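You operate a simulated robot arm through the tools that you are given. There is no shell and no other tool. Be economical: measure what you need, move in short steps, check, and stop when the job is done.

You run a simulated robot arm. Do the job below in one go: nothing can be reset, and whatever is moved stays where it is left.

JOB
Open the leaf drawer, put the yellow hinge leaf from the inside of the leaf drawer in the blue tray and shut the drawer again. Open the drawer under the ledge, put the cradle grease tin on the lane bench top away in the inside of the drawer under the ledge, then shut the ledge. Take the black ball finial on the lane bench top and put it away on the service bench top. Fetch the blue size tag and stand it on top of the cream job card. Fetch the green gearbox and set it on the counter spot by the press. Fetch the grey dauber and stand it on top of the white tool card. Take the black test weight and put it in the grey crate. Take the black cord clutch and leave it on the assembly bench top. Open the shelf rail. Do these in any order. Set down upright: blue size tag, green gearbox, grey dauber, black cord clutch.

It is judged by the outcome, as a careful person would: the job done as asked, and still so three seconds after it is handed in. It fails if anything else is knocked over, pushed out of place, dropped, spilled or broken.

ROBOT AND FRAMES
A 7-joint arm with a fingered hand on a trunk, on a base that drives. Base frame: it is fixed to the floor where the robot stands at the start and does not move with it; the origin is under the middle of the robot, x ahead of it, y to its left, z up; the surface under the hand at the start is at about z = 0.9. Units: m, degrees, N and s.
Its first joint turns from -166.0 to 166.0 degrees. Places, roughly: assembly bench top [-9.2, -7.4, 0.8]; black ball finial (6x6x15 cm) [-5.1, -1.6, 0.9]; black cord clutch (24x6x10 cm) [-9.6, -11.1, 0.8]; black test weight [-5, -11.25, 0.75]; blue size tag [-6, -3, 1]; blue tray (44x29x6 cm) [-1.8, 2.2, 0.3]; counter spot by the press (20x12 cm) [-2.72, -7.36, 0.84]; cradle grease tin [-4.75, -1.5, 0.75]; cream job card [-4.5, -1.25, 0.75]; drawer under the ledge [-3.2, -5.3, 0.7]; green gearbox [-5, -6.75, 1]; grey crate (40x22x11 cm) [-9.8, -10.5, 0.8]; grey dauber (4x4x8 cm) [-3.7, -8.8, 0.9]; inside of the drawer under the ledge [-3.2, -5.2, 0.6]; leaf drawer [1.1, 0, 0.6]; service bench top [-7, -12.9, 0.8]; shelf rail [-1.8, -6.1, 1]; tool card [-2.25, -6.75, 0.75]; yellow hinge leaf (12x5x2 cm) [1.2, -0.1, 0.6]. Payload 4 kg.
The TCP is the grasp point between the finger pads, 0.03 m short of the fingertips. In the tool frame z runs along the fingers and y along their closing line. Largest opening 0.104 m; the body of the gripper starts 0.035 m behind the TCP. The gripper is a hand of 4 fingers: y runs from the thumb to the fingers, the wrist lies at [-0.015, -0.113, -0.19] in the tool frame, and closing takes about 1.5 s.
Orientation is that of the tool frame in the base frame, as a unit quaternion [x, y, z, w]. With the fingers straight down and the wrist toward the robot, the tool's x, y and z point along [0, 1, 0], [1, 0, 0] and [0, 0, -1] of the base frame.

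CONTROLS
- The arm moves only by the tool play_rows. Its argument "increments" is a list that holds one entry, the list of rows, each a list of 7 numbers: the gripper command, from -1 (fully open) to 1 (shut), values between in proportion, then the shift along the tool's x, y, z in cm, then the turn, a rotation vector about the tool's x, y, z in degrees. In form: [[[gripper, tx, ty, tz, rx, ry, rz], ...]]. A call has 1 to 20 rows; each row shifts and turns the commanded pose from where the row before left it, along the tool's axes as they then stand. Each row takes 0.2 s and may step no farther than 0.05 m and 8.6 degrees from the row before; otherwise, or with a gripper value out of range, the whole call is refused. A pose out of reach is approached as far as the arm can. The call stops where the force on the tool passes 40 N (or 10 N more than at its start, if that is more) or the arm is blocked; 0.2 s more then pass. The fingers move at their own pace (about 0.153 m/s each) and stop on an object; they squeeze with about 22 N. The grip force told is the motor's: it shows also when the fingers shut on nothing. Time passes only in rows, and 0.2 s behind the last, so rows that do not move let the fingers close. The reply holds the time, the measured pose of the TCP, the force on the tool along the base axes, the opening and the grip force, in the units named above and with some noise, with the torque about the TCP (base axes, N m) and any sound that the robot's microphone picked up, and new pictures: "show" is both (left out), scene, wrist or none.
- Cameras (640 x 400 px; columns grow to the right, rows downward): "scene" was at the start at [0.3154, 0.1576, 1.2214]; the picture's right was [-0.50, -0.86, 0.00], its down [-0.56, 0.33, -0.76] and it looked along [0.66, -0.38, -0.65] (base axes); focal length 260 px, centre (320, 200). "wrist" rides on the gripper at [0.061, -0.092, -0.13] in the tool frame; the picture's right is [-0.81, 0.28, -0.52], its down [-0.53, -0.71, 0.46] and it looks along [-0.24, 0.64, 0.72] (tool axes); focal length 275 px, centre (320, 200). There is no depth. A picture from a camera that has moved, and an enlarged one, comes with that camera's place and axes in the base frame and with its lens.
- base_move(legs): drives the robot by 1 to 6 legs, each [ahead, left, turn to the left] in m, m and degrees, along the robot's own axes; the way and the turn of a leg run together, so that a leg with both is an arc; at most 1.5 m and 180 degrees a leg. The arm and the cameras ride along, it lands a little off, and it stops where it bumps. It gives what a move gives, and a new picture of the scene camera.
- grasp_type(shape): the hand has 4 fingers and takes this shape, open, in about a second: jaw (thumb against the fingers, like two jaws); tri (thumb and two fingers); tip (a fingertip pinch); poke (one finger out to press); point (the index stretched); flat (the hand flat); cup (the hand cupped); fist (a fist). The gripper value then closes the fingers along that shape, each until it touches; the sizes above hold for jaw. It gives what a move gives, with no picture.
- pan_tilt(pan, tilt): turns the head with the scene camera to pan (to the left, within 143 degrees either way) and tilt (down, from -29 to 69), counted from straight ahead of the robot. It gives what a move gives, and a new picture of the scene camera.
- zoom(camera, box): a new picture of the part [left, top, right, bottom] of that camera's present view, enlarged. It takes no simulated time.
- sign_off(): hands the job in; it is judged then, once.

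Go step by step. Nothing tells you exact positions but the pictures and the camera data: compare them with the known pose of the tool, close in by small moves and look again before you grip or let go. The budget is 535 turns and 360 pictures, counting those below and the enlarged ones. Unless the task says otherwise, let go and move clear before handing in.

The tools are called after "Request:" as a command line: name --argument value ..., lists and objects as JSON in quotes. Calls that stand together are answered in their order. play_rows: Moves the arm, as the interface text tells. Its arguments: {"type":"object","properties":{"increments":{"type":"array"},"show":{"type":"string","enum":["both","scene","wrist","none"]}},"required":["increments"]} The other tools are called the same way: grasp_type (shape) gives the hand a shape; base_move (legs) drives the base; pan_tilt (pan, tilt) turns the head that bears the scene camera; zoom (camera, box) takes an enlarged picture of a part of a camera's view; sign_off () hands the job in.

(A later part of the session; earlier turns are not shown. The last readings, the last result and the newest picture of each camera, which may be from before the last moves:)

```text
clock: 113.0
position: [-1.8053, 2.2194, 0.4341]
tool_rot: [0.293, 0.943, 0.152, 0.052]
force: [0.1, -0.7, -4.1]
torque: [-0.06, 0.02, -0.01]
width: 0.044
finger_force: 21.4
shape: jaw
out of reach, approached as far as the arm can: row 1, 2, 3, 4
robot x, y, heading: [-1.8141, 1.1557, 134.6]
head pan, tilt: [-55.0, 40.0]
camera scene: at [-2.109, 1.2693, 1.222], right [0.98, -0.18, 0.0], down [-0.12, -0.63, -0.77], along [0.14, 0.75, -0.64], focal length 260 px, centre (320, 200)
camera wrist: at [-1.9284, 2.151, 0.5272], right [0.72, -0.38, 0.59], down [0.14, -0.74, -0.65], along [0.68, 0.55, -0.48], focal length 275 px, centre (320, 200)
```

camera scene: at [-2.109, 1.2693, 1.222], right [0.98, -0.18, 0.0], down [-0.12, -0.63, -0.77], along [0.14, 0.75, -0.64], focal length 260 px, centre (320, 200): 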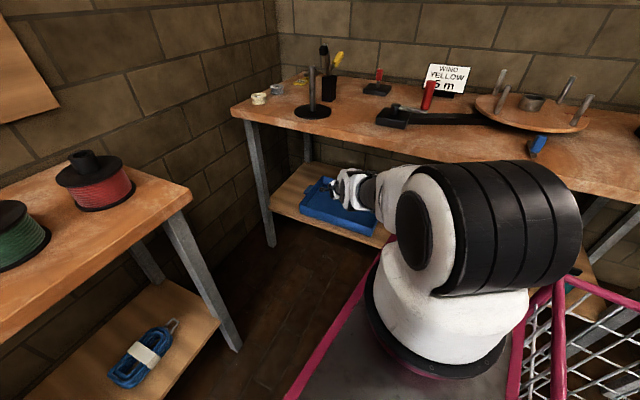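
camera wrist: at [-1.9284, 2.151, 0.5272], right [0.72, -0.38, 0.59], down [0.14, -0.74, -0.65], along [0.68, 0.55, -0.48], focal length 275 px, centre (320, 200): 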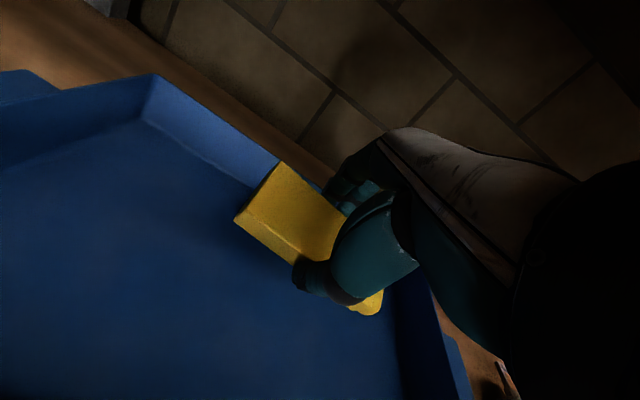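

Request:
base_move --legs '[[0.09, -0.04, 0]]'

Request:
play_rows --increments '[[[1, 0, -2.5, 0, 0, 0, 0], [1, 0, -2.5, 0.5, 0, 0, 0], [1, 0, -0.6, 1.9, 0, 0, 0], [1, 0, -0.6, 1.9, 0, 0, 0], [1, 0, -0.6, 1.9, 0, 0, 0], [1, 0, 0, 0, 0, 0, 0]]]'

```text
clock: 114.2
position: [-1.8396, 2.3102, 0.4337]
tool_rot: [0.293, 0.943, 0.152, 0.052]
force: [-0.4, 0.3, -4.2]
torque: [-0.05, 0.09, -0.01]
width: 0.0443
finger_force: 21.9
shape: jaw
robot x, y, heading: [-1.8486, 1.2437, 134.6]
head pan, tilt: [-55.0, 40.0]
camera scene: at [-2.1422, 1.3602, 1.222], right [0.98, -0.18, 0.0], down [-0.12, -0.63, -0.77], along [0.14, 0.75, -0.64], focal length 260 px, centre (320, 200)
```

scene: 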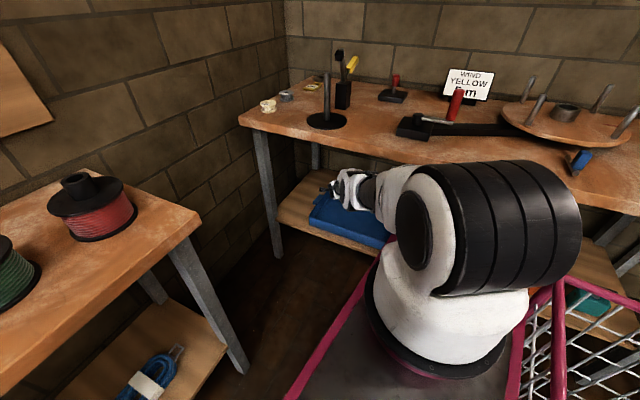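

```text
clock: 115.6
position: [-1.864, 2.2692, 0.3868]
tool_rot: [0.292, 0.943, 0.153, 0.052]
force: [-0.7, -0.9, -3.3]
torque: [-0.06, 0.09, 0.0]
width: 0.0439
finger_force: 22.1
shape: jaw
out of reach, approached as far as the arm can: row 4, 5
robot x, y, heading: [-1.8489, 1.2455, 134.8]
head pan, tilt: [-55.0, 40.0]
camera scene: at [-2.1423, 1.3601, 1.222], right [0.98, -0.18, 0.0], down [-0.12, -0.63, -0.77], along [0.14, 0.75, -0.64], focal length 260 px, centre (320, 200)
camera wrist: at [-1.9873, 2.2019, 0.4807], right [0.72, -0.38, 0.59], down [0.14, -0.74, -0.65], along [0.68, 0.55, -0.48], focal length 275 px, centre (320, 200)
```

scene: 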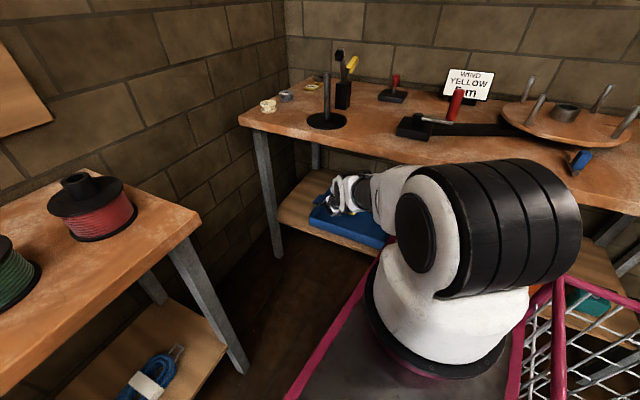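
wrist: 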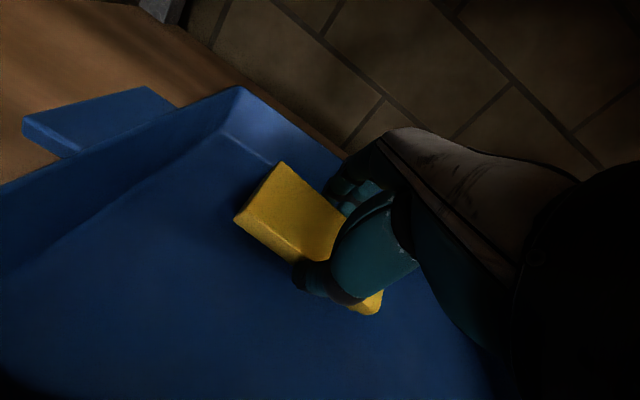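

Request:
play_rows --increments '[[[1, -1, -2, 0, 0, 0, 0], [1, -1, -1.5, 1.5, 0, 0, 0], [1, 0, -0.6, 1.5, 0, 0, 0], [1, 0, 0, 0, 0, 0, 0]]]' --show "wrist"

```text
clock: 116.6
position: [-1.8654, 2.2365, 0.3599]
tool_rot: [0.292, 0.943, 0.153, 0.053]
force: [-0.1, 0.4, -2.0]
torque: [-0.18, -0.06, -0.02]
width: 0.044
finger_force: 22.2
shape: jaw
out of reach, approached as far as the arm can: row 3
robot x, y, heading: [-1.8496, 1.2461, 134.5]
head pan, tilt: [-55.0, 40.0]
camera wrist: at [-1.9881, 2.1679, 0.4543], right [0.72, -0.38, 0.59], down [0.14, -0.74, -0.65], along [0.68, 0.55, -0.48], focal length 275 px, centre (320, 200)
```

wrist: 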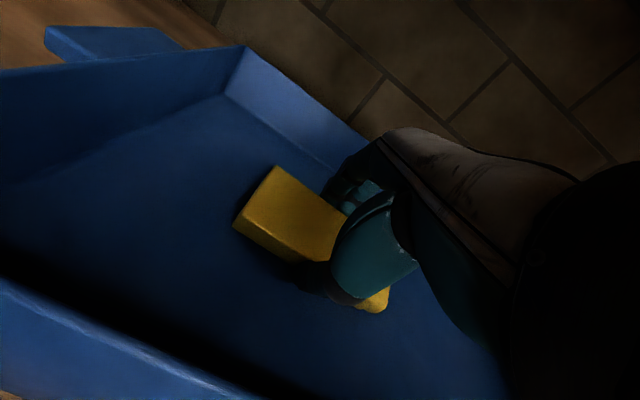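

Request:
play_rows --increments '[[[0, 0, 0, 0, 0, 0, 0], [-0.3, 0, 0, 0, 0, 0, 0], [-0.3, 0, 0, 0, 0, 0, 0], [-0.3, 0, 0, 0, 0, 0, 0], [-0.3, 0, 0.3, -1, 0, 0, 0], [-0.3, 0, 0.6, -2, 0, 0, 0], [-0.3, 0, 0.6, -3, 0, 0, 0], [-0.3, 0, 0.6, -3, 0, 0, 0]]]' --show "wrist"

```text
clock: 118.4
position: [-1.8701, 2.2285, 0.4517]
tool_rot: [0.293, 0.943, 0.152, 0.053]
force: [0.7, 0.0, -0.2]
torque: [0.04, -0.02, 0.01]
width: 0.0672
finger_force: 0.0
shape: jaw
robot x, y, heading: [-1.8493, 1.2448, 134.6]
head pan, tilt: [-55.0, 40.0]
camera wrist: at [-1.9933, 2.1614, 0.5465], right [0.72, -0.38, 0.59], down [0.14, -0.74, -0.65], along [0.68, 0.55, -0.48], focal length 275 px, centre (320, 200)
```

wrist: 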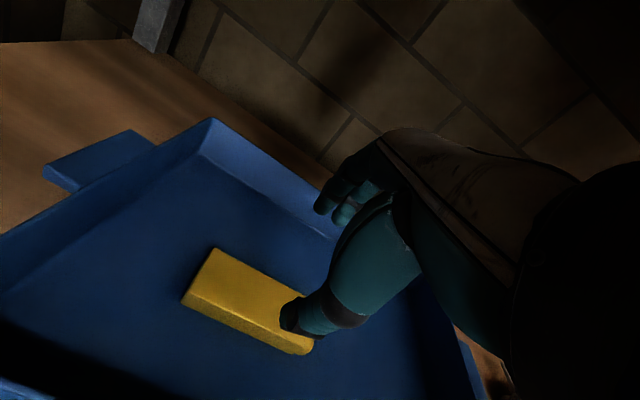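

Request:
play_rows --increments '[[[-0.3, 0, -4.2, -1.4, 0, 0, 0], [-0.3, 0, -4.2, -1.4, 0, 0, 0], [-0.3, 0, -4.2, -1.4, 0, 0, 0], [-0.3, 0, -4.2, -1.4, 0, 0, 0], [-0.3, 0, 0, 0, 0, 0, 0]]]'

```text
clock: 119.6
position: [-1.9716, 2.0855, 0.4543]
tool_rot: [0.293, 0.943, 0.152, 0.052]
force: [-0.7, 0.5, 0.4]
torque: [-0.01, -0.04, -0.02]
width: 0.0674
finger_force: 0.0
shape: jaw
robot x, y, heading: [-1.8479, 1.246, 134.5]
head pan, tilt: [-55.0, 40.0]
camera scene: at [-2.1423, 1.3599, 1.222], right [0.98, -0.18, 0.0], down [-0.12, -0.63, -0.77], along [0.14, 0.75, -0.64], focal length 260 px, centre (320, 200)
camera wrist: at [-2.0945, 2.0169, 0.5476], right [0.72, -0.38, 0.59], down [0.14, -0.74, -0.65], along [0.68, 0.55, -0.48], focal length 275 px, centre (320, 200)
```

scene: 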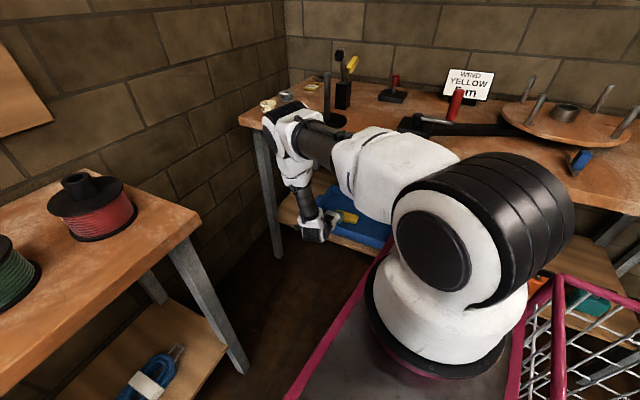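
wrist: 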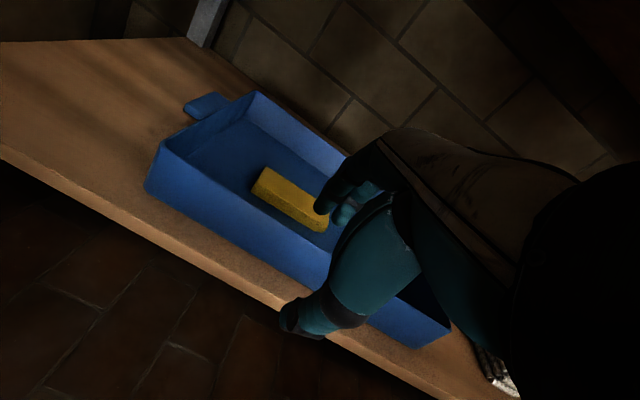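

Request:
base_move --legs '[[0, 0.12, 0], [-0.5, 0.05, 0]]'

Request:
play_rows --increments '[[[-1, 0, -4, -1, 0, 0, 0], [-1, 0, -1.3, -4.5, 0, 0, 0], [-1, 0, -1.3, -4.5, 0, 0, 0], [-1, 0, -1.3, -4.5, 0, 0, 0], [-1, 0, -1.3, -4.5, 0, 0, 0], [-1, 0, -1.3, -4.5, 0, 0, 0], [-1, 0, -1.3, -4.5, 0, 0, 0], [-1, 0, -1.3, -4.5, 0, 0, 0], [-1, 0, -1.3, -4.5, 0, 0, 0], [-1, 0, -1.3, -4.5, 0, 0, 0], [-1, 0, -1.3, -4.5, 0, 0, 0], [-1, 0, 0, 0, 8, 0, 0], [-1, 0, 0, 0, 8, 0, 0], [-1, 0, 0, 0, 2.5, 0, 0]]]' --show "scene"

```text
clock: 123.4
position: [-1.7336, 1.6095, 0.4536]
tool_rot: [0.295, 0.942, 0.151, 0.052]
force: [0.1, -0.5, 0.1]
torque: [-0.01, 0.05, -0.01]
width: 0.0673
finger_force: 0.2
shape: jaw
robot x, y, heading: [-1.6151, 0.7706, 134.5]
head pan, tilt: [-55.0, 40.0]
camera scene: at [-1.909, 0.8845, 1.222], right [0.98, -0.19, 0.0], down [-0.12, -0.63, -0.77], along [0.14, 0.75, -0.64], focal length 260 px, centre (320, 200)
```

scene: 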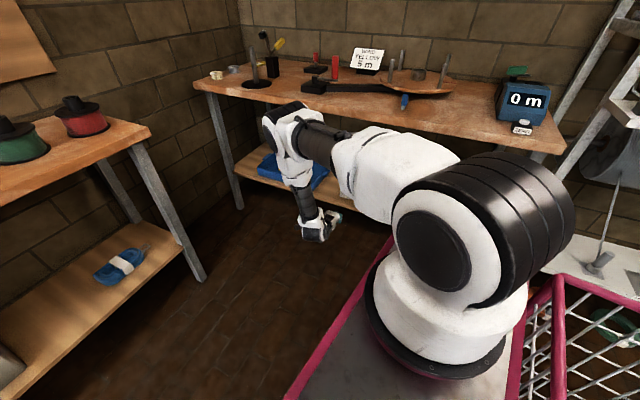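

```text
clock: 126.4
position: [-1.9137, 1.36, 0.8361]
tool_rot: [0.299, 0.954, -0.003, 0.003]
force: [1.3, -0.5, 0.4]
torque: [0.0, 0.02, 0.03]
width: 0.104
finger_force: 0.1
shape: jaw
robot x, y, heading: [-1.6165, 0.7689, 134.2]
head pan, tilt: [-55.0, 40.0]
camera scene: at [-1.9091, 0.8843, 1.222], right [0.98, -0.19, 0.0], down [-0.12, -0.63, -0.77], along [0.14, 0.75, -0.64], focal length 260 px, centre (320, 200)
```

scene: 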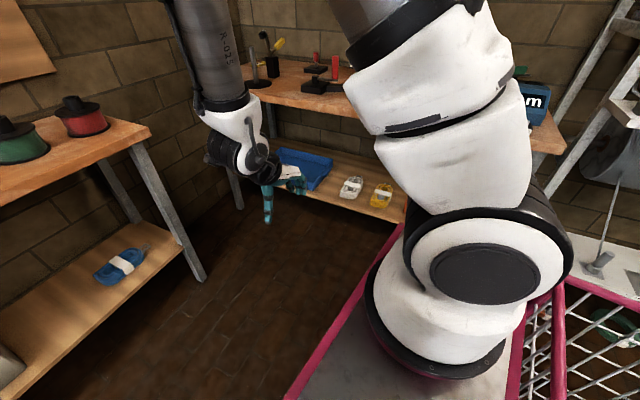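

Leaf is in the tray. Now I'll drive back to the cabinet to shut the leaf drawer.

Request:
base_move --legs '[[-1.2, 0, 0], [-1.2, 0, 0], [0, 0, -55.5], [-0.05, -0.34, 0]]'

Request:
pan_tilt --pan -25 --tilt 45

```text
clock: 142.6
position: [0.7488, -0.5386, 0.8362]
tool_rot: [0.721, 0.693, -0.003, 0.003]
force: [0.2, -0.1, -1.2]
torque: [-0.02, 0.01, 0.01]
width: 0.1037
finger_force: 0.1
shape: jaw
robot x, y, heading: [0.4078, -1.1072, 76.8]
head pan, tilt: [-55.0, 40.0]
camera scene: at [0.3499, -0.7953, 1.222], right [0.37, -0.93, 0.0], down [-0.6, -0.24, -0.77], along [0.71, 0.28, -0.64], focal length 260 px, centre (320, 200)
```

scene: 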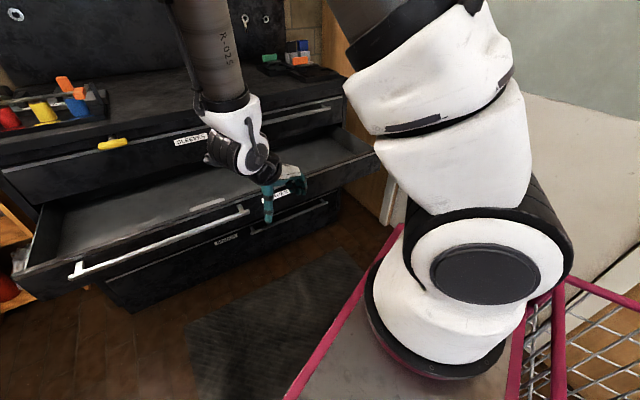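

```text
clock: 143.6
position: [0.7489, -0.5387, 0.8355]
tool_rot: [0.721, 0.693, -0.004, 0.003]
force: [0.1, 0.2, 0.6]
torque: [0.0, -0.03, -0.04]
width: 0.1037
finger_force: 0.1
shape: jaw
robot x, y, heading: [0.4097, -1.1067, 76.5]
head pan, tilt: [-25.0, 45.0]
camera scene: at [0.3213, -0.7631, 1.2147], right [0.79, -0.62, 0.0], down [-0.44, -0.56, -0.71], along [0.44, 0.56, -0.71], focal length 260 px, centre (320, 200)
```

scene: 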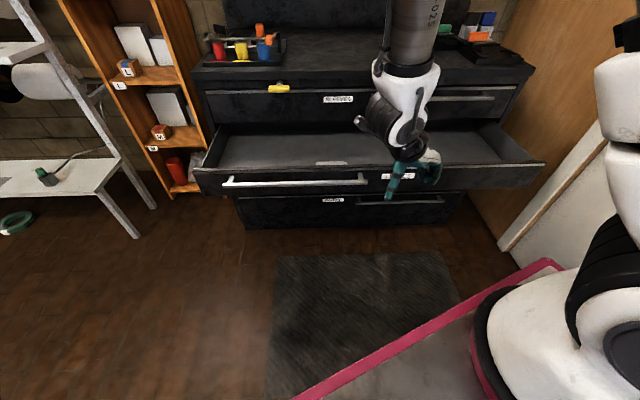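

Request:
play_rows --increments '[[[1, 0, 0, 0, 0, 0, -8], [1, 0, 0, 0, 0, 0, -8], [1, 0, 0, 0, 0, 0, -8], [1, 0, 0, 0, 0, 0, -8], [1, 0, 0, 0, 0, 0, -8], [1, 0, 0, 0, 0, 0, -8], [1, 0, 0, 0, 0, 0, -8], [1, -1, 0, 1, -8, 0, 0], [1, -1, 0, 1, -8, 0, 0], [1, -1, 0, 1, -8, 0, 0], [1, -1, 0, 1, -8, 0, 0], [1, 0, 0, 0, -8, 0, 0], [1, 0, -2, 2.4, 0, 0, 0], [1, 0, -2, 2.4, 0, 0, 0], [1, 0, -1, 1.2, 0, 0, 0]]]'

```text
clock: 146.8
position: [0.8241, -0.4699, 0.7097]
tool_rot: [0.292, 0.894, 0.322, 0.108]
force: [-0.4, 0.1, 1.0]
torque: [-0.03, 0.04, 0.01]
width: 0.0
finger_force: 22.1
shape: jaw
out of reach, approached as far as the arm can: row 2, 3, 4, 5, 6, 8, 9, 10
robot x, y, heading: [0.4079, -1.1069, 76.9]
head pan, tilt: [-25.0, 45.0]
camera scene: at [0.3213, -0.763, 1.2147], right [0.79, -0.62, 0.0], down [-0.44, -0.56, -0.71], along [0.44, 0.56, -0.71], focal length 260 px, centre (320, 200)
camera wrist: at [0.6841, -0.5556, 0.75], right [0.58, -0.57, 0.58], down [0.28, -0.53, -0.8], along [0.76, 0.63, -0.15], focal length 275 px, centre (320, 200)
```

scene: 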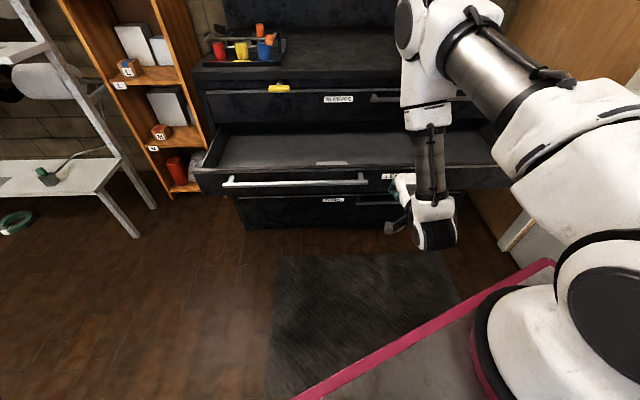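
wrist: 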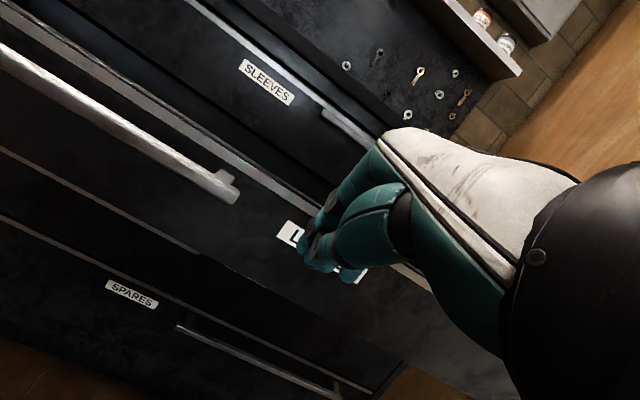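

Request:
play_rows --increments '[[[1, 0, 3.06, 2.57, 0, 0, 0], [1, 0, 3.06, 2.57, 0, 0, 0], [1, 0, 3.06, 2.57, 0, 0, 0], [1, 0, 2.3, 1.93, 0, 0, 0], [1, 0, 2.3, 1.93, 0, 0, 0], [1, 0, 2.3, 1.93, 0, 0, 0], [1, 0, 2.3, 1.93, 0, 0, 0], [1, 0, 2.3, 1.93, 0, 0, 0], [1, 0, 2.3, 1.93, 0, 0, 0], [1, 0, 1.5, 1.3, 0, 0, 0]]]'

```text
clock: 149.0
position: [1.0123, -0.2139, 0.7039]
tool_rot: [0.292, 0.895, 0.32, 0.108]
force: [-1.0, -0.1, 0.4]
torque: [0.0, -0.02, 0.0]
width: 0.0
finger_force: 21.9
shape: jaw
robot x, y, heading: [0.4052, -1.1038, 76.8]
head pan, tilt: [-25.0, 45.0]
camera scene: at [0.3213, -0.763, 1.2147], right [0.79, -0.62, 0.0], down [-0.44, -0.56, -0.71], along [0.44, 0.56, -0.71], focal length 260 px, centre (320, 200)
camera wrist: at [0.8727, -0.2991, 0.7453], right [0.58, -0.57, 0.58], down [0.28, -0.53, -0.8], along [0.76, 0.63, -0.15], focal length 275 px, centre (320, 200)
```

scene: 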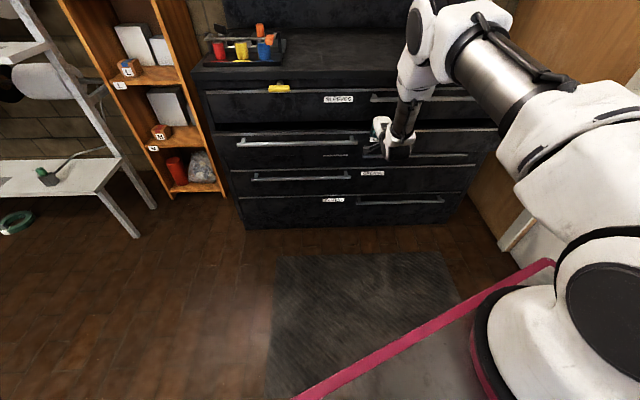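
wrist: 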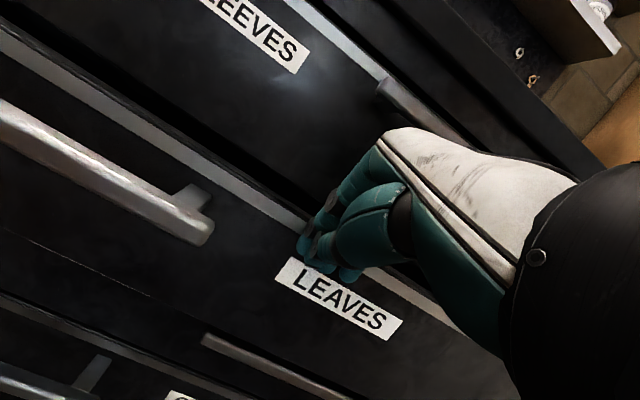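

Request:
play_rows --increments '[[[1, 0, 1.5, 1.3, 0, 0, 0], [1, 0, 1.5, 1.3, 0, 0, 0], [1, 0, 1.5, 1.3, 0, 0, 0], [1, 0, 1.5, 1.3, 0, 0, 0], [1, 0, 1.5, 1.3, 0, 0, 0]]]'

```text
clock: 150.0
position: [1.0558, -0.1538, 0.6999]
tool_rot: [0.293, 0.896, 0.317, 0.107]
force: [-17.7, -25.5, 9.2]
torque: [0.04, -0.13, -0.24]
width: 0.0
finger_force: 22.0
shape: jaw
robot x, y, heading: [0.4086, -1.1069, 76.7]
head pan, tilt: [-25.0, 45.0]
stopped in row 5: the force on the tool passed its limit at 65 N (the readings are from after the stop); the commanded pose is now the measured one
camera scene: at [0.3203, -0.7645, 1.2149], right [0.79, -0.62, 0.0], down [-0.44, -0.56, -0.71], along [0.44, 0.56, -0.71], focal length 260 px, centre (320, 200)
camera wrist: at [0.9168, -0.239, 0.7426], right [0.58, -0.57, 0.58], down [0.27, -0.53, -0.8], along [0.76, 0.63, -0.15], focal length 275 px, centre (320, 200)
```

scene: 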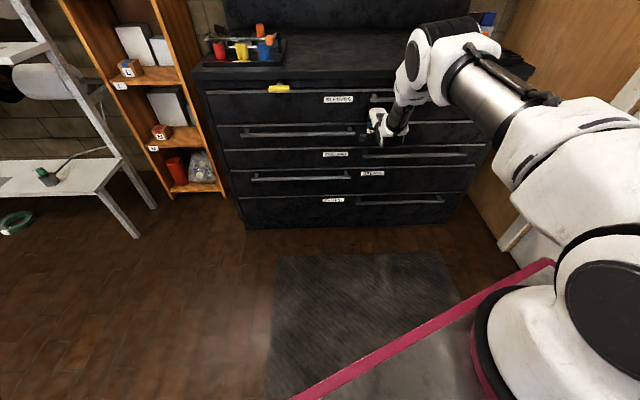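
wrist: 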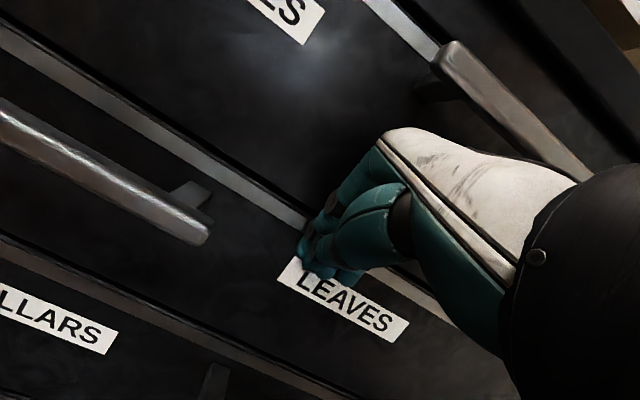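

The drawer is shut (firm stop). I'll back off, tuck the hand, then look for a route toward the lane bench at about (-5, -1.5).

Request:
play_rows --increments '[[[1, 0, -3, -2.5, 0, 0, 0], [1, 0, -3, -2.5, 0, 0, 0], [1, 0, -3, -2.5, 0, 0, 0], [1, 0, -3, -2.5, 0, 0, 0], [-1, 0, -3, -2.5, 0, 0, 0], [-1, 0, -3, -2.5, 0, 0, 0], [-1, 0, 2, -3, 8, 0, 0], [-1, 0, 2, -3, 8, 0, 0], [-1, 0, 1.5, -3, 8, 0, 0], [-1, 0, 1, -3, 8, 0, 0], [-1, 0, 0.5, -3, 7, 0, 0], [-1, 0, 0, -4, 0, 0, 0], [-1, 0, 0, -4, 0, 0, 0], [-1, 0, 0, -4, 0, 0, 0]]]' --show "none"

Request:
base_move --legs '[[-0.1, 0.2, 0], [0, 0, 60], [0.5, 0, 20]]'

Request:
pan_tilt --pan 10 --tilt 15

Request:
pan_tilt --pan 70 --tilt 15

```text
clock: 153.0
position: [0.9176, -0.3369, 0.9907]
tool_rot: [0.312, 0.95, 0.001, 0.003]
force: [0.2, 0.0, 0.3]
torque: [0.0, 0.01, -0.03]
width: 0.1037
finger_force: 0.1
shape: jaw
robot x, y, heading: [0.41, -1.1102, 76.9]
head pan, tilt: [-25.0, 45.0]
```

```text
clock: 160.0
position: [-0.8949, -0.2318, 0.9922]
tool_rot: [-0.367, 0.93, 0.003, 0.002]
force: [0.4, -1.0, -0.2]
torque: [0.0, 0.02, 0.01]
width: 0.1037
finger_force: 0.0
shape: jaw
robot x, y, heading: [-0.2324, -0.8744, 156.7]
head pan, tilt: [-25.0, 45.0]
camera scene: at [-0.5836, -0.8988, 1.2147], right [0.75, 0.66, 0.0], down [0.47, -0.53, -0.71], along [-0.47, 0.53, -0.71], focal length 260 px, centre (320, 200)
```

scene: 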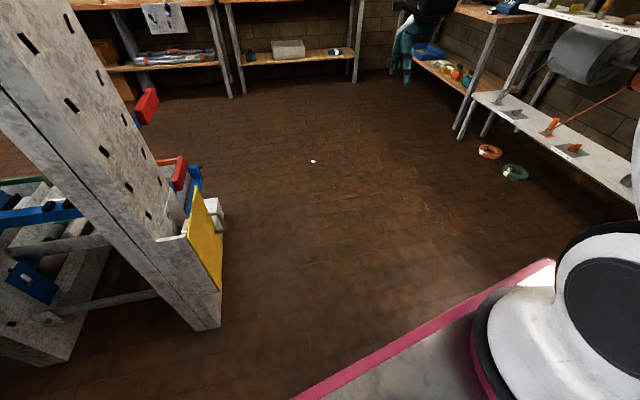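

```text
clock: 161.0
position: [-0.8949, -0.2324, 0.9912]
tool_rot: [-0.367, 0.93, 0.002, 0.002]
force: [-0.2, 0.0, -0.2]
torque: [0.01, 0.01, 0.0]
width: 0.1038
finger_force: 0.1
shape: jaw
robot x, y, heading: [-0.2345, -0.8706, 156.3]
head pan, tilt: [10.0, 15.0]
camera scene: at [-0.6207, -0.9376, 1.2615], right [0.24, 0.97, 0.0], down [0.25, -0.06, -0.97], along [-0.94, 0.23, -0.26], focal length 260 px, centre (320, 200)
```

scene: 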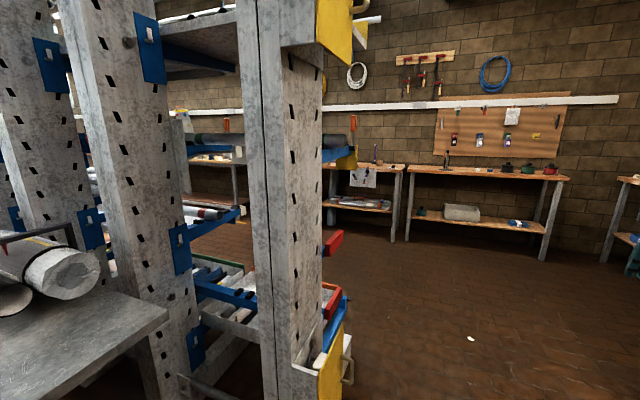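

```text
clock: 162.3
position: [-0.8949, -0.2318, 0.9907]
tool_rot: [-0.366, 0.931, 0.003, 0.002]
force: [-0.1, 0.2, 0.0]
torque: [-0.04, -0.01, -0.01]
width: 0.1041
finger_force: 0.0
shape: jaw
robot x, y, heading: [-0.2282, -0.8714, 156.2]
head pan, tilt: [70.0, 15.0]
camera scene: at [-0.5948, -1.0273, 1.2616], right [-0.72, 0.69, 0.0], down [0.18, 0.19, -0.97], along [-0.67, -0.7, -0.26], focal length 260 px, centre (320, 200)
```

scene: 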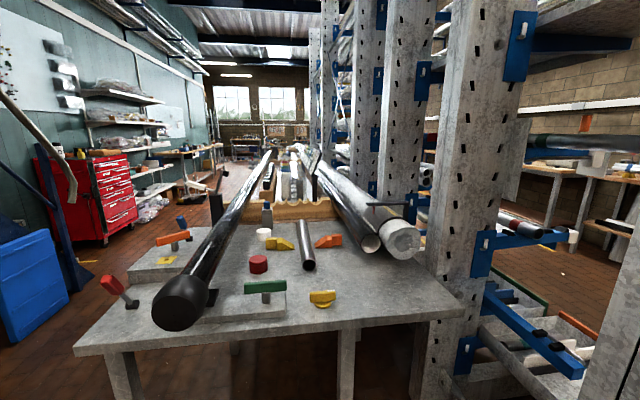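

The layout is a long rack with a lane on each side; the lane bench is along the brick wall on the far side. I'll round the rack end into that lane, keeping the benches on my right.

Request:
base_move --legs '[[0, 0, -11.5], [0, -0.3, 0], [1.1, 0, 0], [1.1, 0, 0], [0, 0, 90]]'

Request:
pan_tilt --pan -30 --tilt 20

```text
clock: 179.6
position: [-2.6722, 0.1572, 0.9917]
tool_rot: [0.869, -0.495, -0.003, 0.0]
force: [0.7, 0.5, -0.1]
torque: [-0.01, 0.01, 0.02]
width: 0.104
finger_force: 0.1
shape: jaw
robot x, y, heading: [-1.9053, 0.6705, -126.0]
head pan, tilt: [70.0, 15.0]
camera scene: at [-1.8289, 0.2776, 1.2616], right [-0.83, -0.56, 0.0], down [-0.14, 0.22, -0.97], along [0.54, -0.8, -0.26], focal length 260 px, centre (320, 200)
```

scene: 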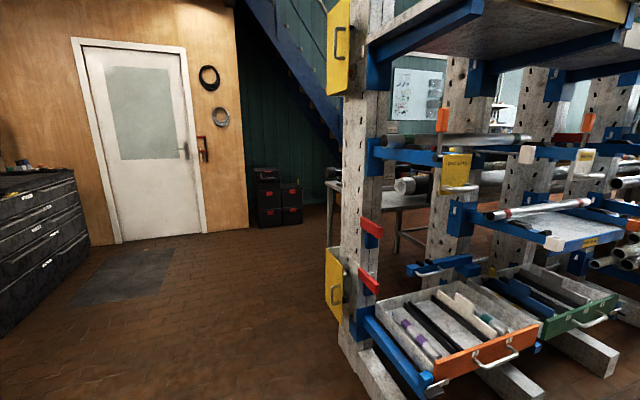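

```text
clock: 181.3
position: [-2.6736, 0.1555, 0.9914]
tool_rot: [0.869, -0.495, -0.003, 0.0]
force: [0.2, 0.0, -0.6]
torque: [0.0, -0.01, 0.01]
width: 0.1039
finger_force: 0.1
shape: jaw
robot x, y, heading: [-1.9038, 0.67, -126.0]
head pan, tilt: [-30.0, 20.0]
camera scene: at [-1.966, 0.3176, 1.2534], right [-0.4, 0.91, 0.0], down [0.31, 0.14, -0.94], along [-0.86, -0.38, -0.34], focal length 260 px, centre (320, 200)
```

scene: 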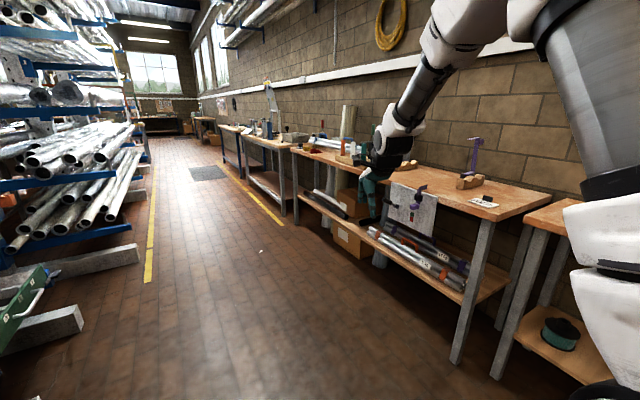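

Request:
base_move --legs '[[0, -0.1, 0.7], [1.2, 0, 0], [1.0, 0, 0]]'

Request:
pan_tilt --pan -55 --tilt 30

```text
clock: 192.9
position: [-4.0109, -1.5768, 0.9898]
tool_rot: [0.875, -0.485, -0.003, 0.001]
force: [-0.2, -0.5, -0.3]
torque: [-0.03, 0.02, -0.03]
width: 0.1039
finger_force: 0.0
shape: jaw
robot x, y, heading: [-3.2543, -1.0513, -125.2]
head pan, tilt: [-30.0, 20.0]
camera scene: at [-3.3086, -1.4008, 1.2534], right [-0.42, 0.91, 0.0], down [0.31, 0.15, -0.94], along [-0.85, -0.4, -0.34], focal length 260 px, centre (320, 200)
```

scene: 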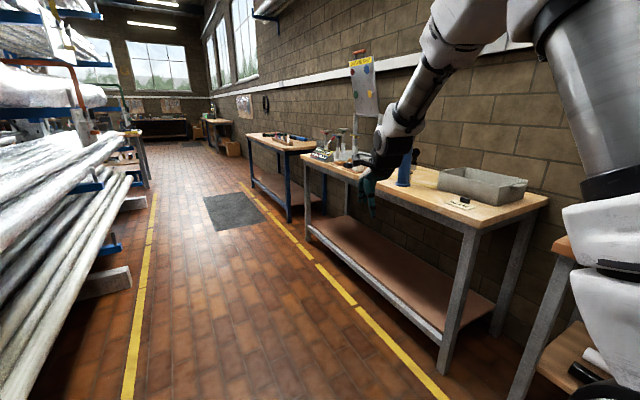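

```text
clock: 193.8
position: [-4.0116, -1.5773, 0.9915]
tool_rot: [0.875, -0.485, -0.003, 0.001]
force: [-0.2, 0.6, 0.5]
torque: [0.01, 0.01, 0.0]
width: 0.1039
finger_force: 0.1
shape: jaw
robot x, y, heading: [-3.2552, -1.0502, -124.9]
head pan, tilt: [-55.0, 30.0]
camera scene: at [-3.3147, -1.3615, 1.2374], right [0.0, 1.0, 0.0], down [0.5, 0.0, -0.87], along [-0.87, 0.0, -0.5], focal length 260 px, centre (320, 200)
```

scene: 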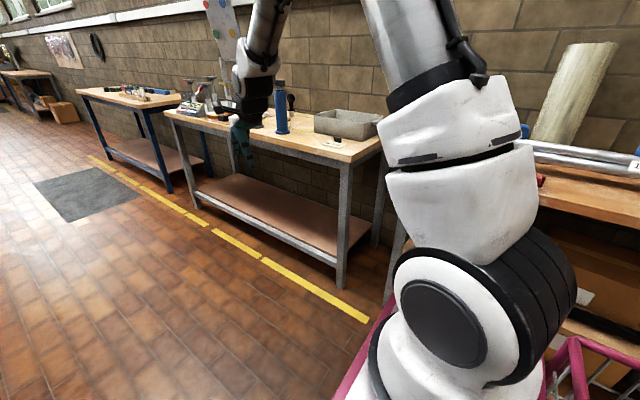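

Request:
zoom --camera "scene" --box '[160, 60, 400, 200]'

Request:
zoom --camera "scene" --box '[60, 60, 260, 180]'

```text
2.67 times, centred on (280, 130) of scene
camera zoom: at [-3.3147, -1.3615, 1.2374], right [0.0, 1.0, 0.0], down [0.5, 0.0, -0.87], along [-0.87, 0.0, -0.5], focal length 692 px, centre (427, 387)
```

zoom: 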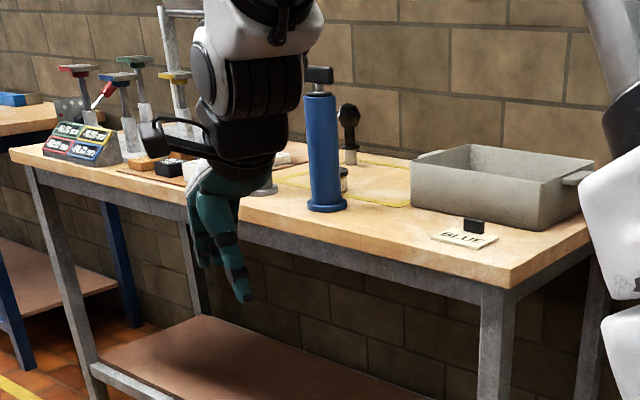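

```text
3.20 times, centred on (160, 120) of scene
camera zoom: at [-3.3147, -1.3615, 1.2374], right [0.0, 1.0, 0.0], down [0.5, 0.0, -0.87], along [-0.87, 0.0, -0.5], focal length 831 px, centre (832, 456)
```

zoom: 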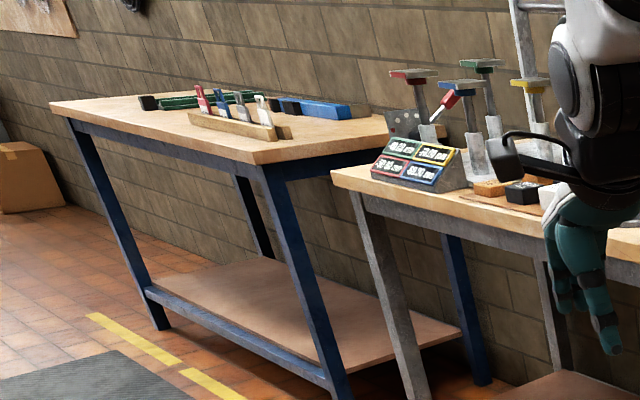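

The lane bench shows the cream card marked BLUE, the black ball finial and the small tin behind a blue bottle. The next bench has a board with coloured size tags, so I'll drive on to that first.

Request:
base_move --legs '[[1.2, 0, 0], [1.2, 0, 0]]'

Request:
zoom --camera "scene" --box '[160, 40, 400, 190]'

```text
clock: 205.8
position: [-5.3361, -3.66, 0.9905]
tool_rot: [0.884, -0.467, -0.004, 0.0]
force: [0.3, -0.3, -0.2]
torque: [-0.02, 0.01, 0.03]
width: 0.1043
finger_force: 0.1
shape: jaw
robot x, y, heading: [-4.6041, -3.1029, -122.2]
head pan, tilt: [-55.0, 30.0]
camera scene: at [-4.6492, -3.4153, 1.2373], right [-0.04, 1.0, 0.0], down [0.5, 0.02, -0.87], along [-0.87, -0.04, -0.5], focal length 260 px, centre (320, 200)
```

scene: 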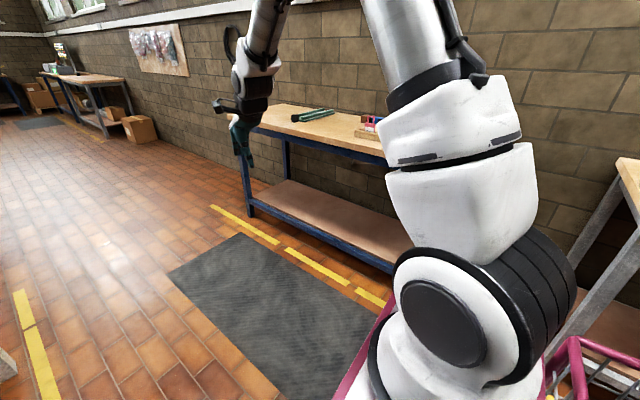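

```text
2.67 times, centred on (280, 115) of scene
camera zoom: at [-4.6492, -3.4153, 1.2373], right [-0.04, 1.0, 0.0], down [0.5, 0.02, -0.87], along [-0.87, -0.04, -0.5], focal length 692 px, centre (427, 427)
```

zoom: 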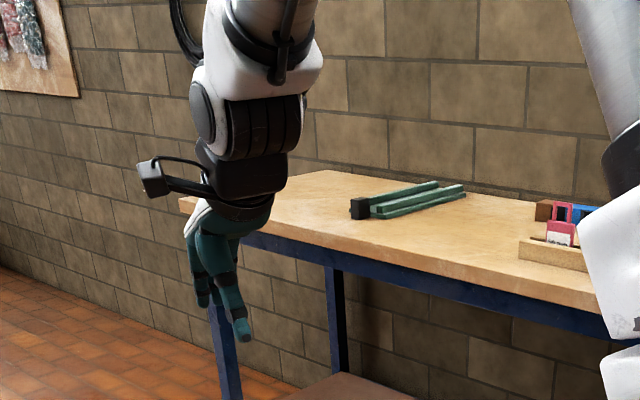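

Request:
base_move --legs '[[0.0, -0.16, -3]]'

Request:
play_rows --increments '[[[-1, 0, 0, 0, 0, 0, 8], [-1, 0, 0, 0, 0, 0, 8], [-1, 0, 0, 0, 0, 0, 8], [-1, 0, 0, 0, 0, 0, 8], [-1, 0, 0, 0, 0, 0, 8], [-1, 0, 0, 0, 0, 0, 8], [-1, 0, 0, 0, 0, 0, 8], [-1, 0, 0, 0, 0, 0, 5], [-1, 0, 0, 0, 0, 0, 0]]]'

```text
clock: 207.2
position: [-5.4891, -3.5379, 0.9904]
tool_rot: [0.873, -0.488, -0.003, 0.0]
force: [-0.1, 0.0, 0.7]
torque: [0.0, -0.01, 0.01]
width: 0.104
finger_force: 0.0
shape: jaw
robot x, y, heading: [-4.7247, -3.0139, -125.4]
head pan, tilt: [-55.0, 30.0]
camera scene: at [-4.7918, -3.3268, 1.2373], right [0.01, 1.0, 0.0], down [0.5, 0.0, -0.87], along [-0.87, 0.0, -0.5], focal length 260 px, centre (320, 200)
```

scene: 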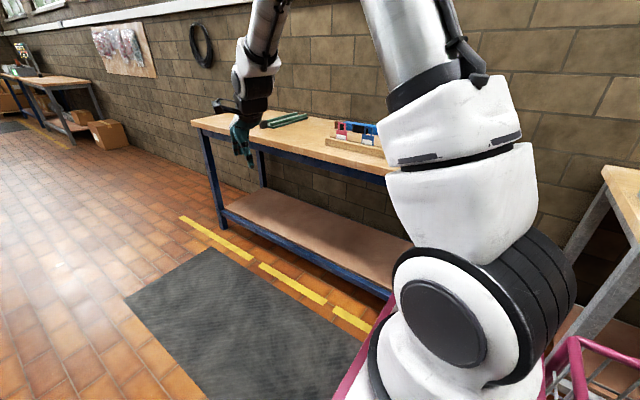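

```text
clock: 209.2
position: [-5.489, -3.5391, 0.9901]
tool_rot: [-0.504, 0.864, 0.003, -0.002]
force: [0.2, 0.7, -0.6]
torque: [0.03, -0.01, 0.0]
width: 0.1037
finger_force: 0.1
shape: jaw
robot x, y, heading: [-4.7259, -3.0186, -125.3]
head pan, tilt: [-55.0, 30.0]
camera scene: at [-4.7917, -3.3268, 1.2373], right [0.01, 1.0, 0.0], down [0.5, 0.0, -0.87], along [-0.87, 0.0, -0.5], focal length 260 px, centre (320, 200)
camera wrist: at [-5.4382, -3.6346, 1.121], right [0.16, 0.84, 0.52], down [0.88, 0.11, -0.46], along [-0.45, 0.53, -0.72], focal length 275 px, centre (320, 200)
```

scene: 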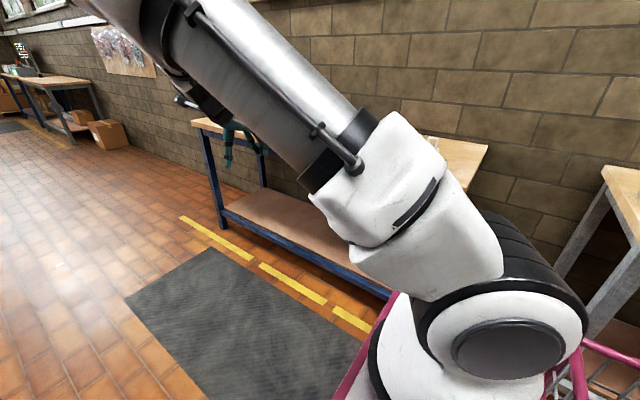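
wrist: 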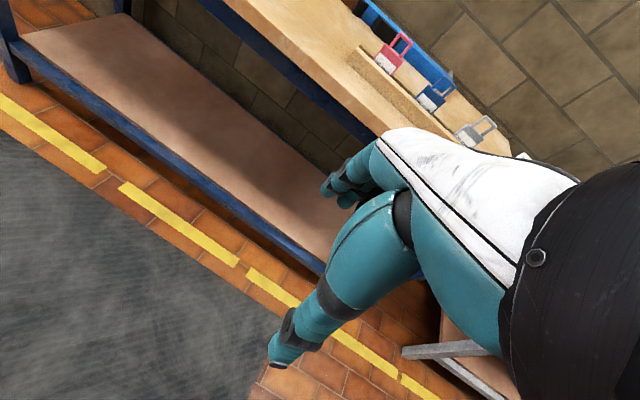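

Request:
play_rows --increments '[[[-1, -1.5, 3, -3, 0, 0, 5], [-1, -1.5, 3, -3, 0, 0, 0], [-1, -1, 4.5, 0, 0, 0, 0], [-1, -1, 4.5, 0, 0, 0, 0], [-1, -1, 4.5, 0, 0, 0, 0], [-1, -1, 4.5, 0, 0, 0, 0], [-1, -1, 4.5, 0, 0, 0, 0], [-1, -1, 4.5, 0, 0, 0, 0], [-1, 0, 0, 0, 0, 0, 0]]]'

```text
clock: 211.2
position: [-5.7153, -3.2767, 1.0509]
tool_rot: [-0.465, 0.885, 0.003, -0.003]
force: [-0.3, 0.0, 0.0]
torque: [0.01, 0.03, 0.02]
width: 0.1038
finger_force: 0.1
shape: jaw
robot x, y, heading: [-4.7274, -3.0167, -125.4]
head pan, tilt: [-55.0, 30.0]
camera scene: at [-4.7919, -3.3268, 1.2373], right [0.01, 1.0, 0.0], down [0.5, 0.0, -0.87], along [-0.87, 0.01, -0.5], focal length 260 px, centre (320, 200)
camera wrist: at [-5.6735, -3.3775, 1.1799], right [0.23, 0.82, 0.52], down [0.89, 0.04, -0.46], along [-0.4, 0.57, -0.72], focal length 275 px, centre (320, 200)
```

scene: 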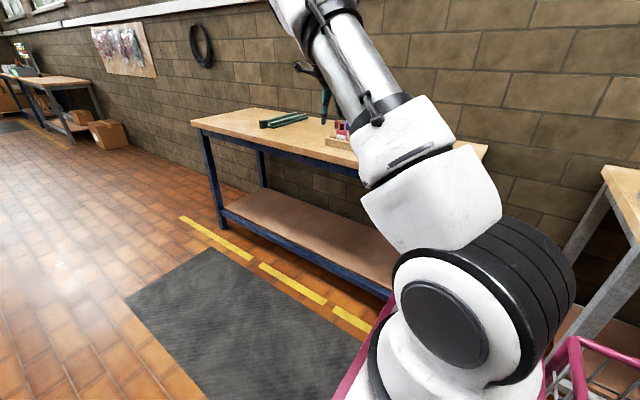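
wrist: 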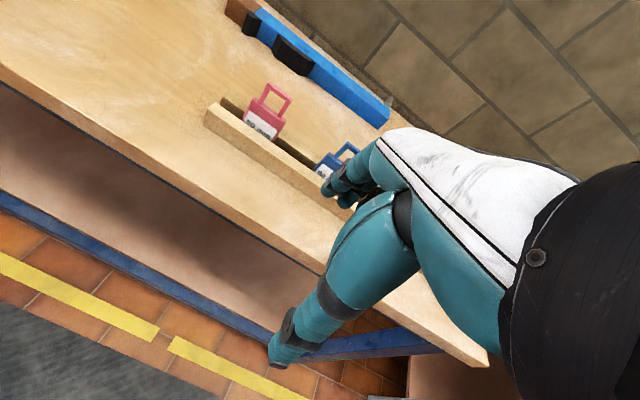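

Request:
play_rows --increments '[[[-0.3, -0.6, 4.2, 0, 0, 0, 0], [-0.3, -0.5, 4.2, 0, 0, 0, 0], [-0.3, -0.5, 4.2, 0, 0, 0, 0], [-0.3, -0.5, 4.2, 0, 0, 0, 0], [-0.3, -0.5, 2.5, 0, 0, 0, 0], [-0.3, 0, 0, 0, 0, 0, 0]]]'

```text
clock: 212.6
position: [-5.8444, -3.1564, 1.0522]
tool_rot: [-0.466, 0.885, 0.002, -0.001]
force: [-0.5, 0.7, -0.1]
torque: [0.01, 0.01, 0.02]
width: 0.0678
finger_force: 0.0
shape: jaw
out of reach, approached as far as the arm can: row 5
robot x, y, heading: [-4.7263, -3.0195, -125.4]
head pan, tilt: [-55.0, 30.0]
camera scene: at [-4.792, -3.3267, 1.2373], right [0.01, 1.0, 0.0], down [0.5, 0.0, -0.87], along [-0.87, 0.01, -0.5], focal length 260 px, centre (320, 200)
camera wrist: at [-5.8021, -3.2575, 1.1827], right [0.24, 0.82, 0.52], down [0.89, 0.04, -0.46], along [-0.4, 0.57, -0.72], focal length 275 px, centre (320, 200)
```

scene: 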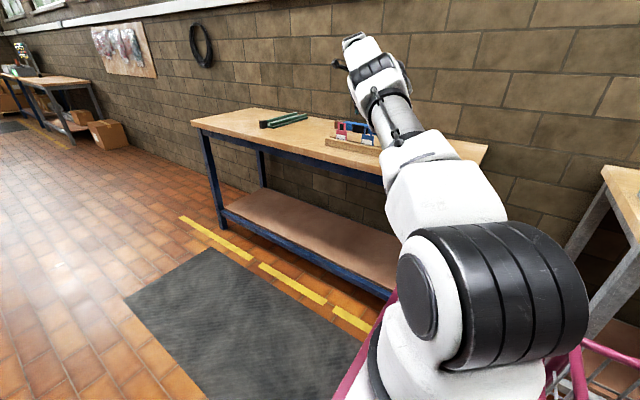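
wrist: 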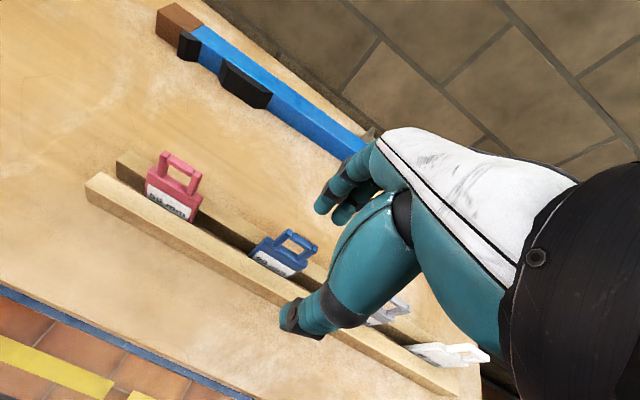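

Request:
base_move --legs '[[0.0, -0.12, 0]]'

Request:
play_rows --increments '[[[-0.3, 0, -4, 0, 0, 0, 0], [-0.3, 0, -4, 0, 0, 0, 0], [-0.3, 0, 0, 0, 0, 0, 0]]]' --show "wrist"

```text
clock: 213.8
position: [-5.9434, -3.0866, 1.0535]
tool_rot: [-0.465, 0.885, 0.003, -0.003]
force: [-0.5, -0.2, 0.7]
torque: [0.01, 0.02, 0.0]
width: 0.0679
finger_force: 0.1
shape: jaw
robot x, y, heading: [-4.8268, -2.947, -125.1]
head pan, tilt: [-55.0, 30.0]
camera scene: at [-4.8907, -3.2569, 1.2373], right [0.01, 1.0, 0.0], down [0.5, 0.0, -0.87], along [-0.87, 0.01, -0.5], focal length 260 px, centre (320, 200)
```

scene: 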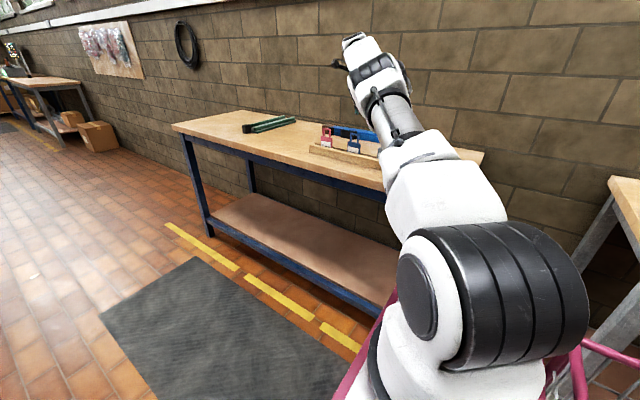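

```text
clock: 214.6
position: [-5.8774, -3.1339, 1.0525]
tool_rot: [-0.466, 0.885, 0.003, -0.002]
force: [0.2, -0.3, -0.1]
torque: [0.01, -0.01, 0.02]
width: 0.0678
finger_force: 0.0
shape: jaw
robot x, y, heading: [-4.8249, -2.944, -125.6]
head pan, tilt: [-55.0, 30.0]
camera wrist: at [-5.8346, -3.234, 1.1822], right [0.24, 0.82, 0.52], down [0.89, 0.04, -0.46], along [-0.4, 0.57, -0.72], focal length 275 px, centre (320, 200)
```

wrist: 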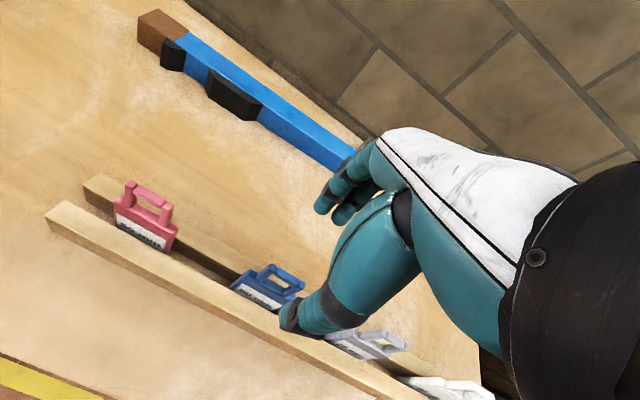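

Request:
play_rows --increments '[[[-0.3, -0.8, 1.4, 2, 0, 0, 0], [-0.3, -0.8, 1.3, 2, 0, 0, 0], [-0.3, 0, 0, 2, 0, 0, 0], [-0.3, 0, 0, 2, 0, 0, 0], [-0.3, 0, 0, 0, 0, 0, 0]]]' --show "wrist"

Request:
zoom --camera "wrist" --box '[200, 150, 400, 310]'

```text
clock: 215.8
position: [-5.8903, -3.1037, 0.9738]
tool_rot: [-0.465, 0.885, 0.002, -0.002]
force: [-0.3, 0.4, -0.5]
torque: [0.02, 0.01, -0.03]
width: 0.0681
finger_force: 0.1
shape: jaw
robot x, y, heading: [-4.8302, -2.9435, -125.4]
head pan, tilt: [-55.0, 30.0]
camera wrist: at [-5.8471, -3.2037, 1.1038], right [0.24, 0.82, 0.52], down [0.89, 0.04, -0.46], along [-0.4, 0.57, -0.72], focal length 275 px, centre (320, 200)
```

wrist: 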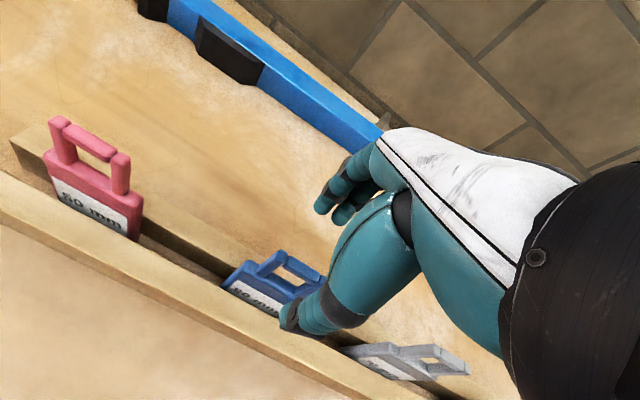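

```text
2.50 times, centred on (300, 230) of wrist
camera zoom: at [-5.8471, -3.2037, 1.1038], right [0.24, 0.82, 0.52], down [0.89, 0.04, -0.46], along [-0.4, 0.57, -0.72], focal length 688 px, centre (370, 125)
```

zoom: 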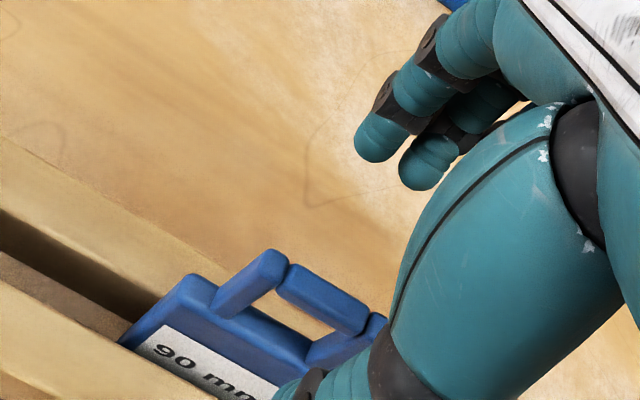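

Request:
play_rows --increments '[[[-0.3, 0, 0, 1.5, 0, 0, 0], [-0.3, 0, 0, 1.5, 0, 0, 0], [-0.3, 0, 0, 1, 0, 0, 0], [-0.3, 0, 0, 0, 0, 0, 0]]]' --show "wrist"

```text
clock: 216.8
position: [-5.8919, -3.1052, 0.9321]
tool_rot: [-0.465, 0.885, 0.003, -0.002]
force: [-0.2, 1.0, -0.3]
torque: [0.01, 0.0, 0.0]
width: 0.0676
finger_force: 0.2
shape: jaw
robot x, y, heading: [-4.8271, -2.9449, -125.5]
head pan, tilt: [-55.0, 30.0]
camera wrist: at [-5.8496, -3.2057, 1.0626], right [0.24, 0.82, 0.52], down [0.89, 0.04, -0.46], along [-0.4, 0.57, -0.72], focal length 275 px, centre (320, 200)
```

wrist: 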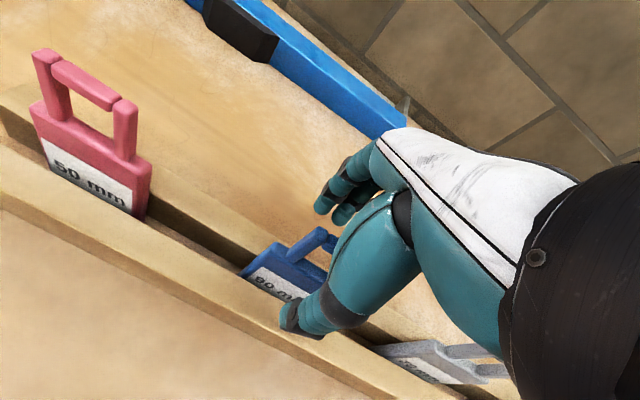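

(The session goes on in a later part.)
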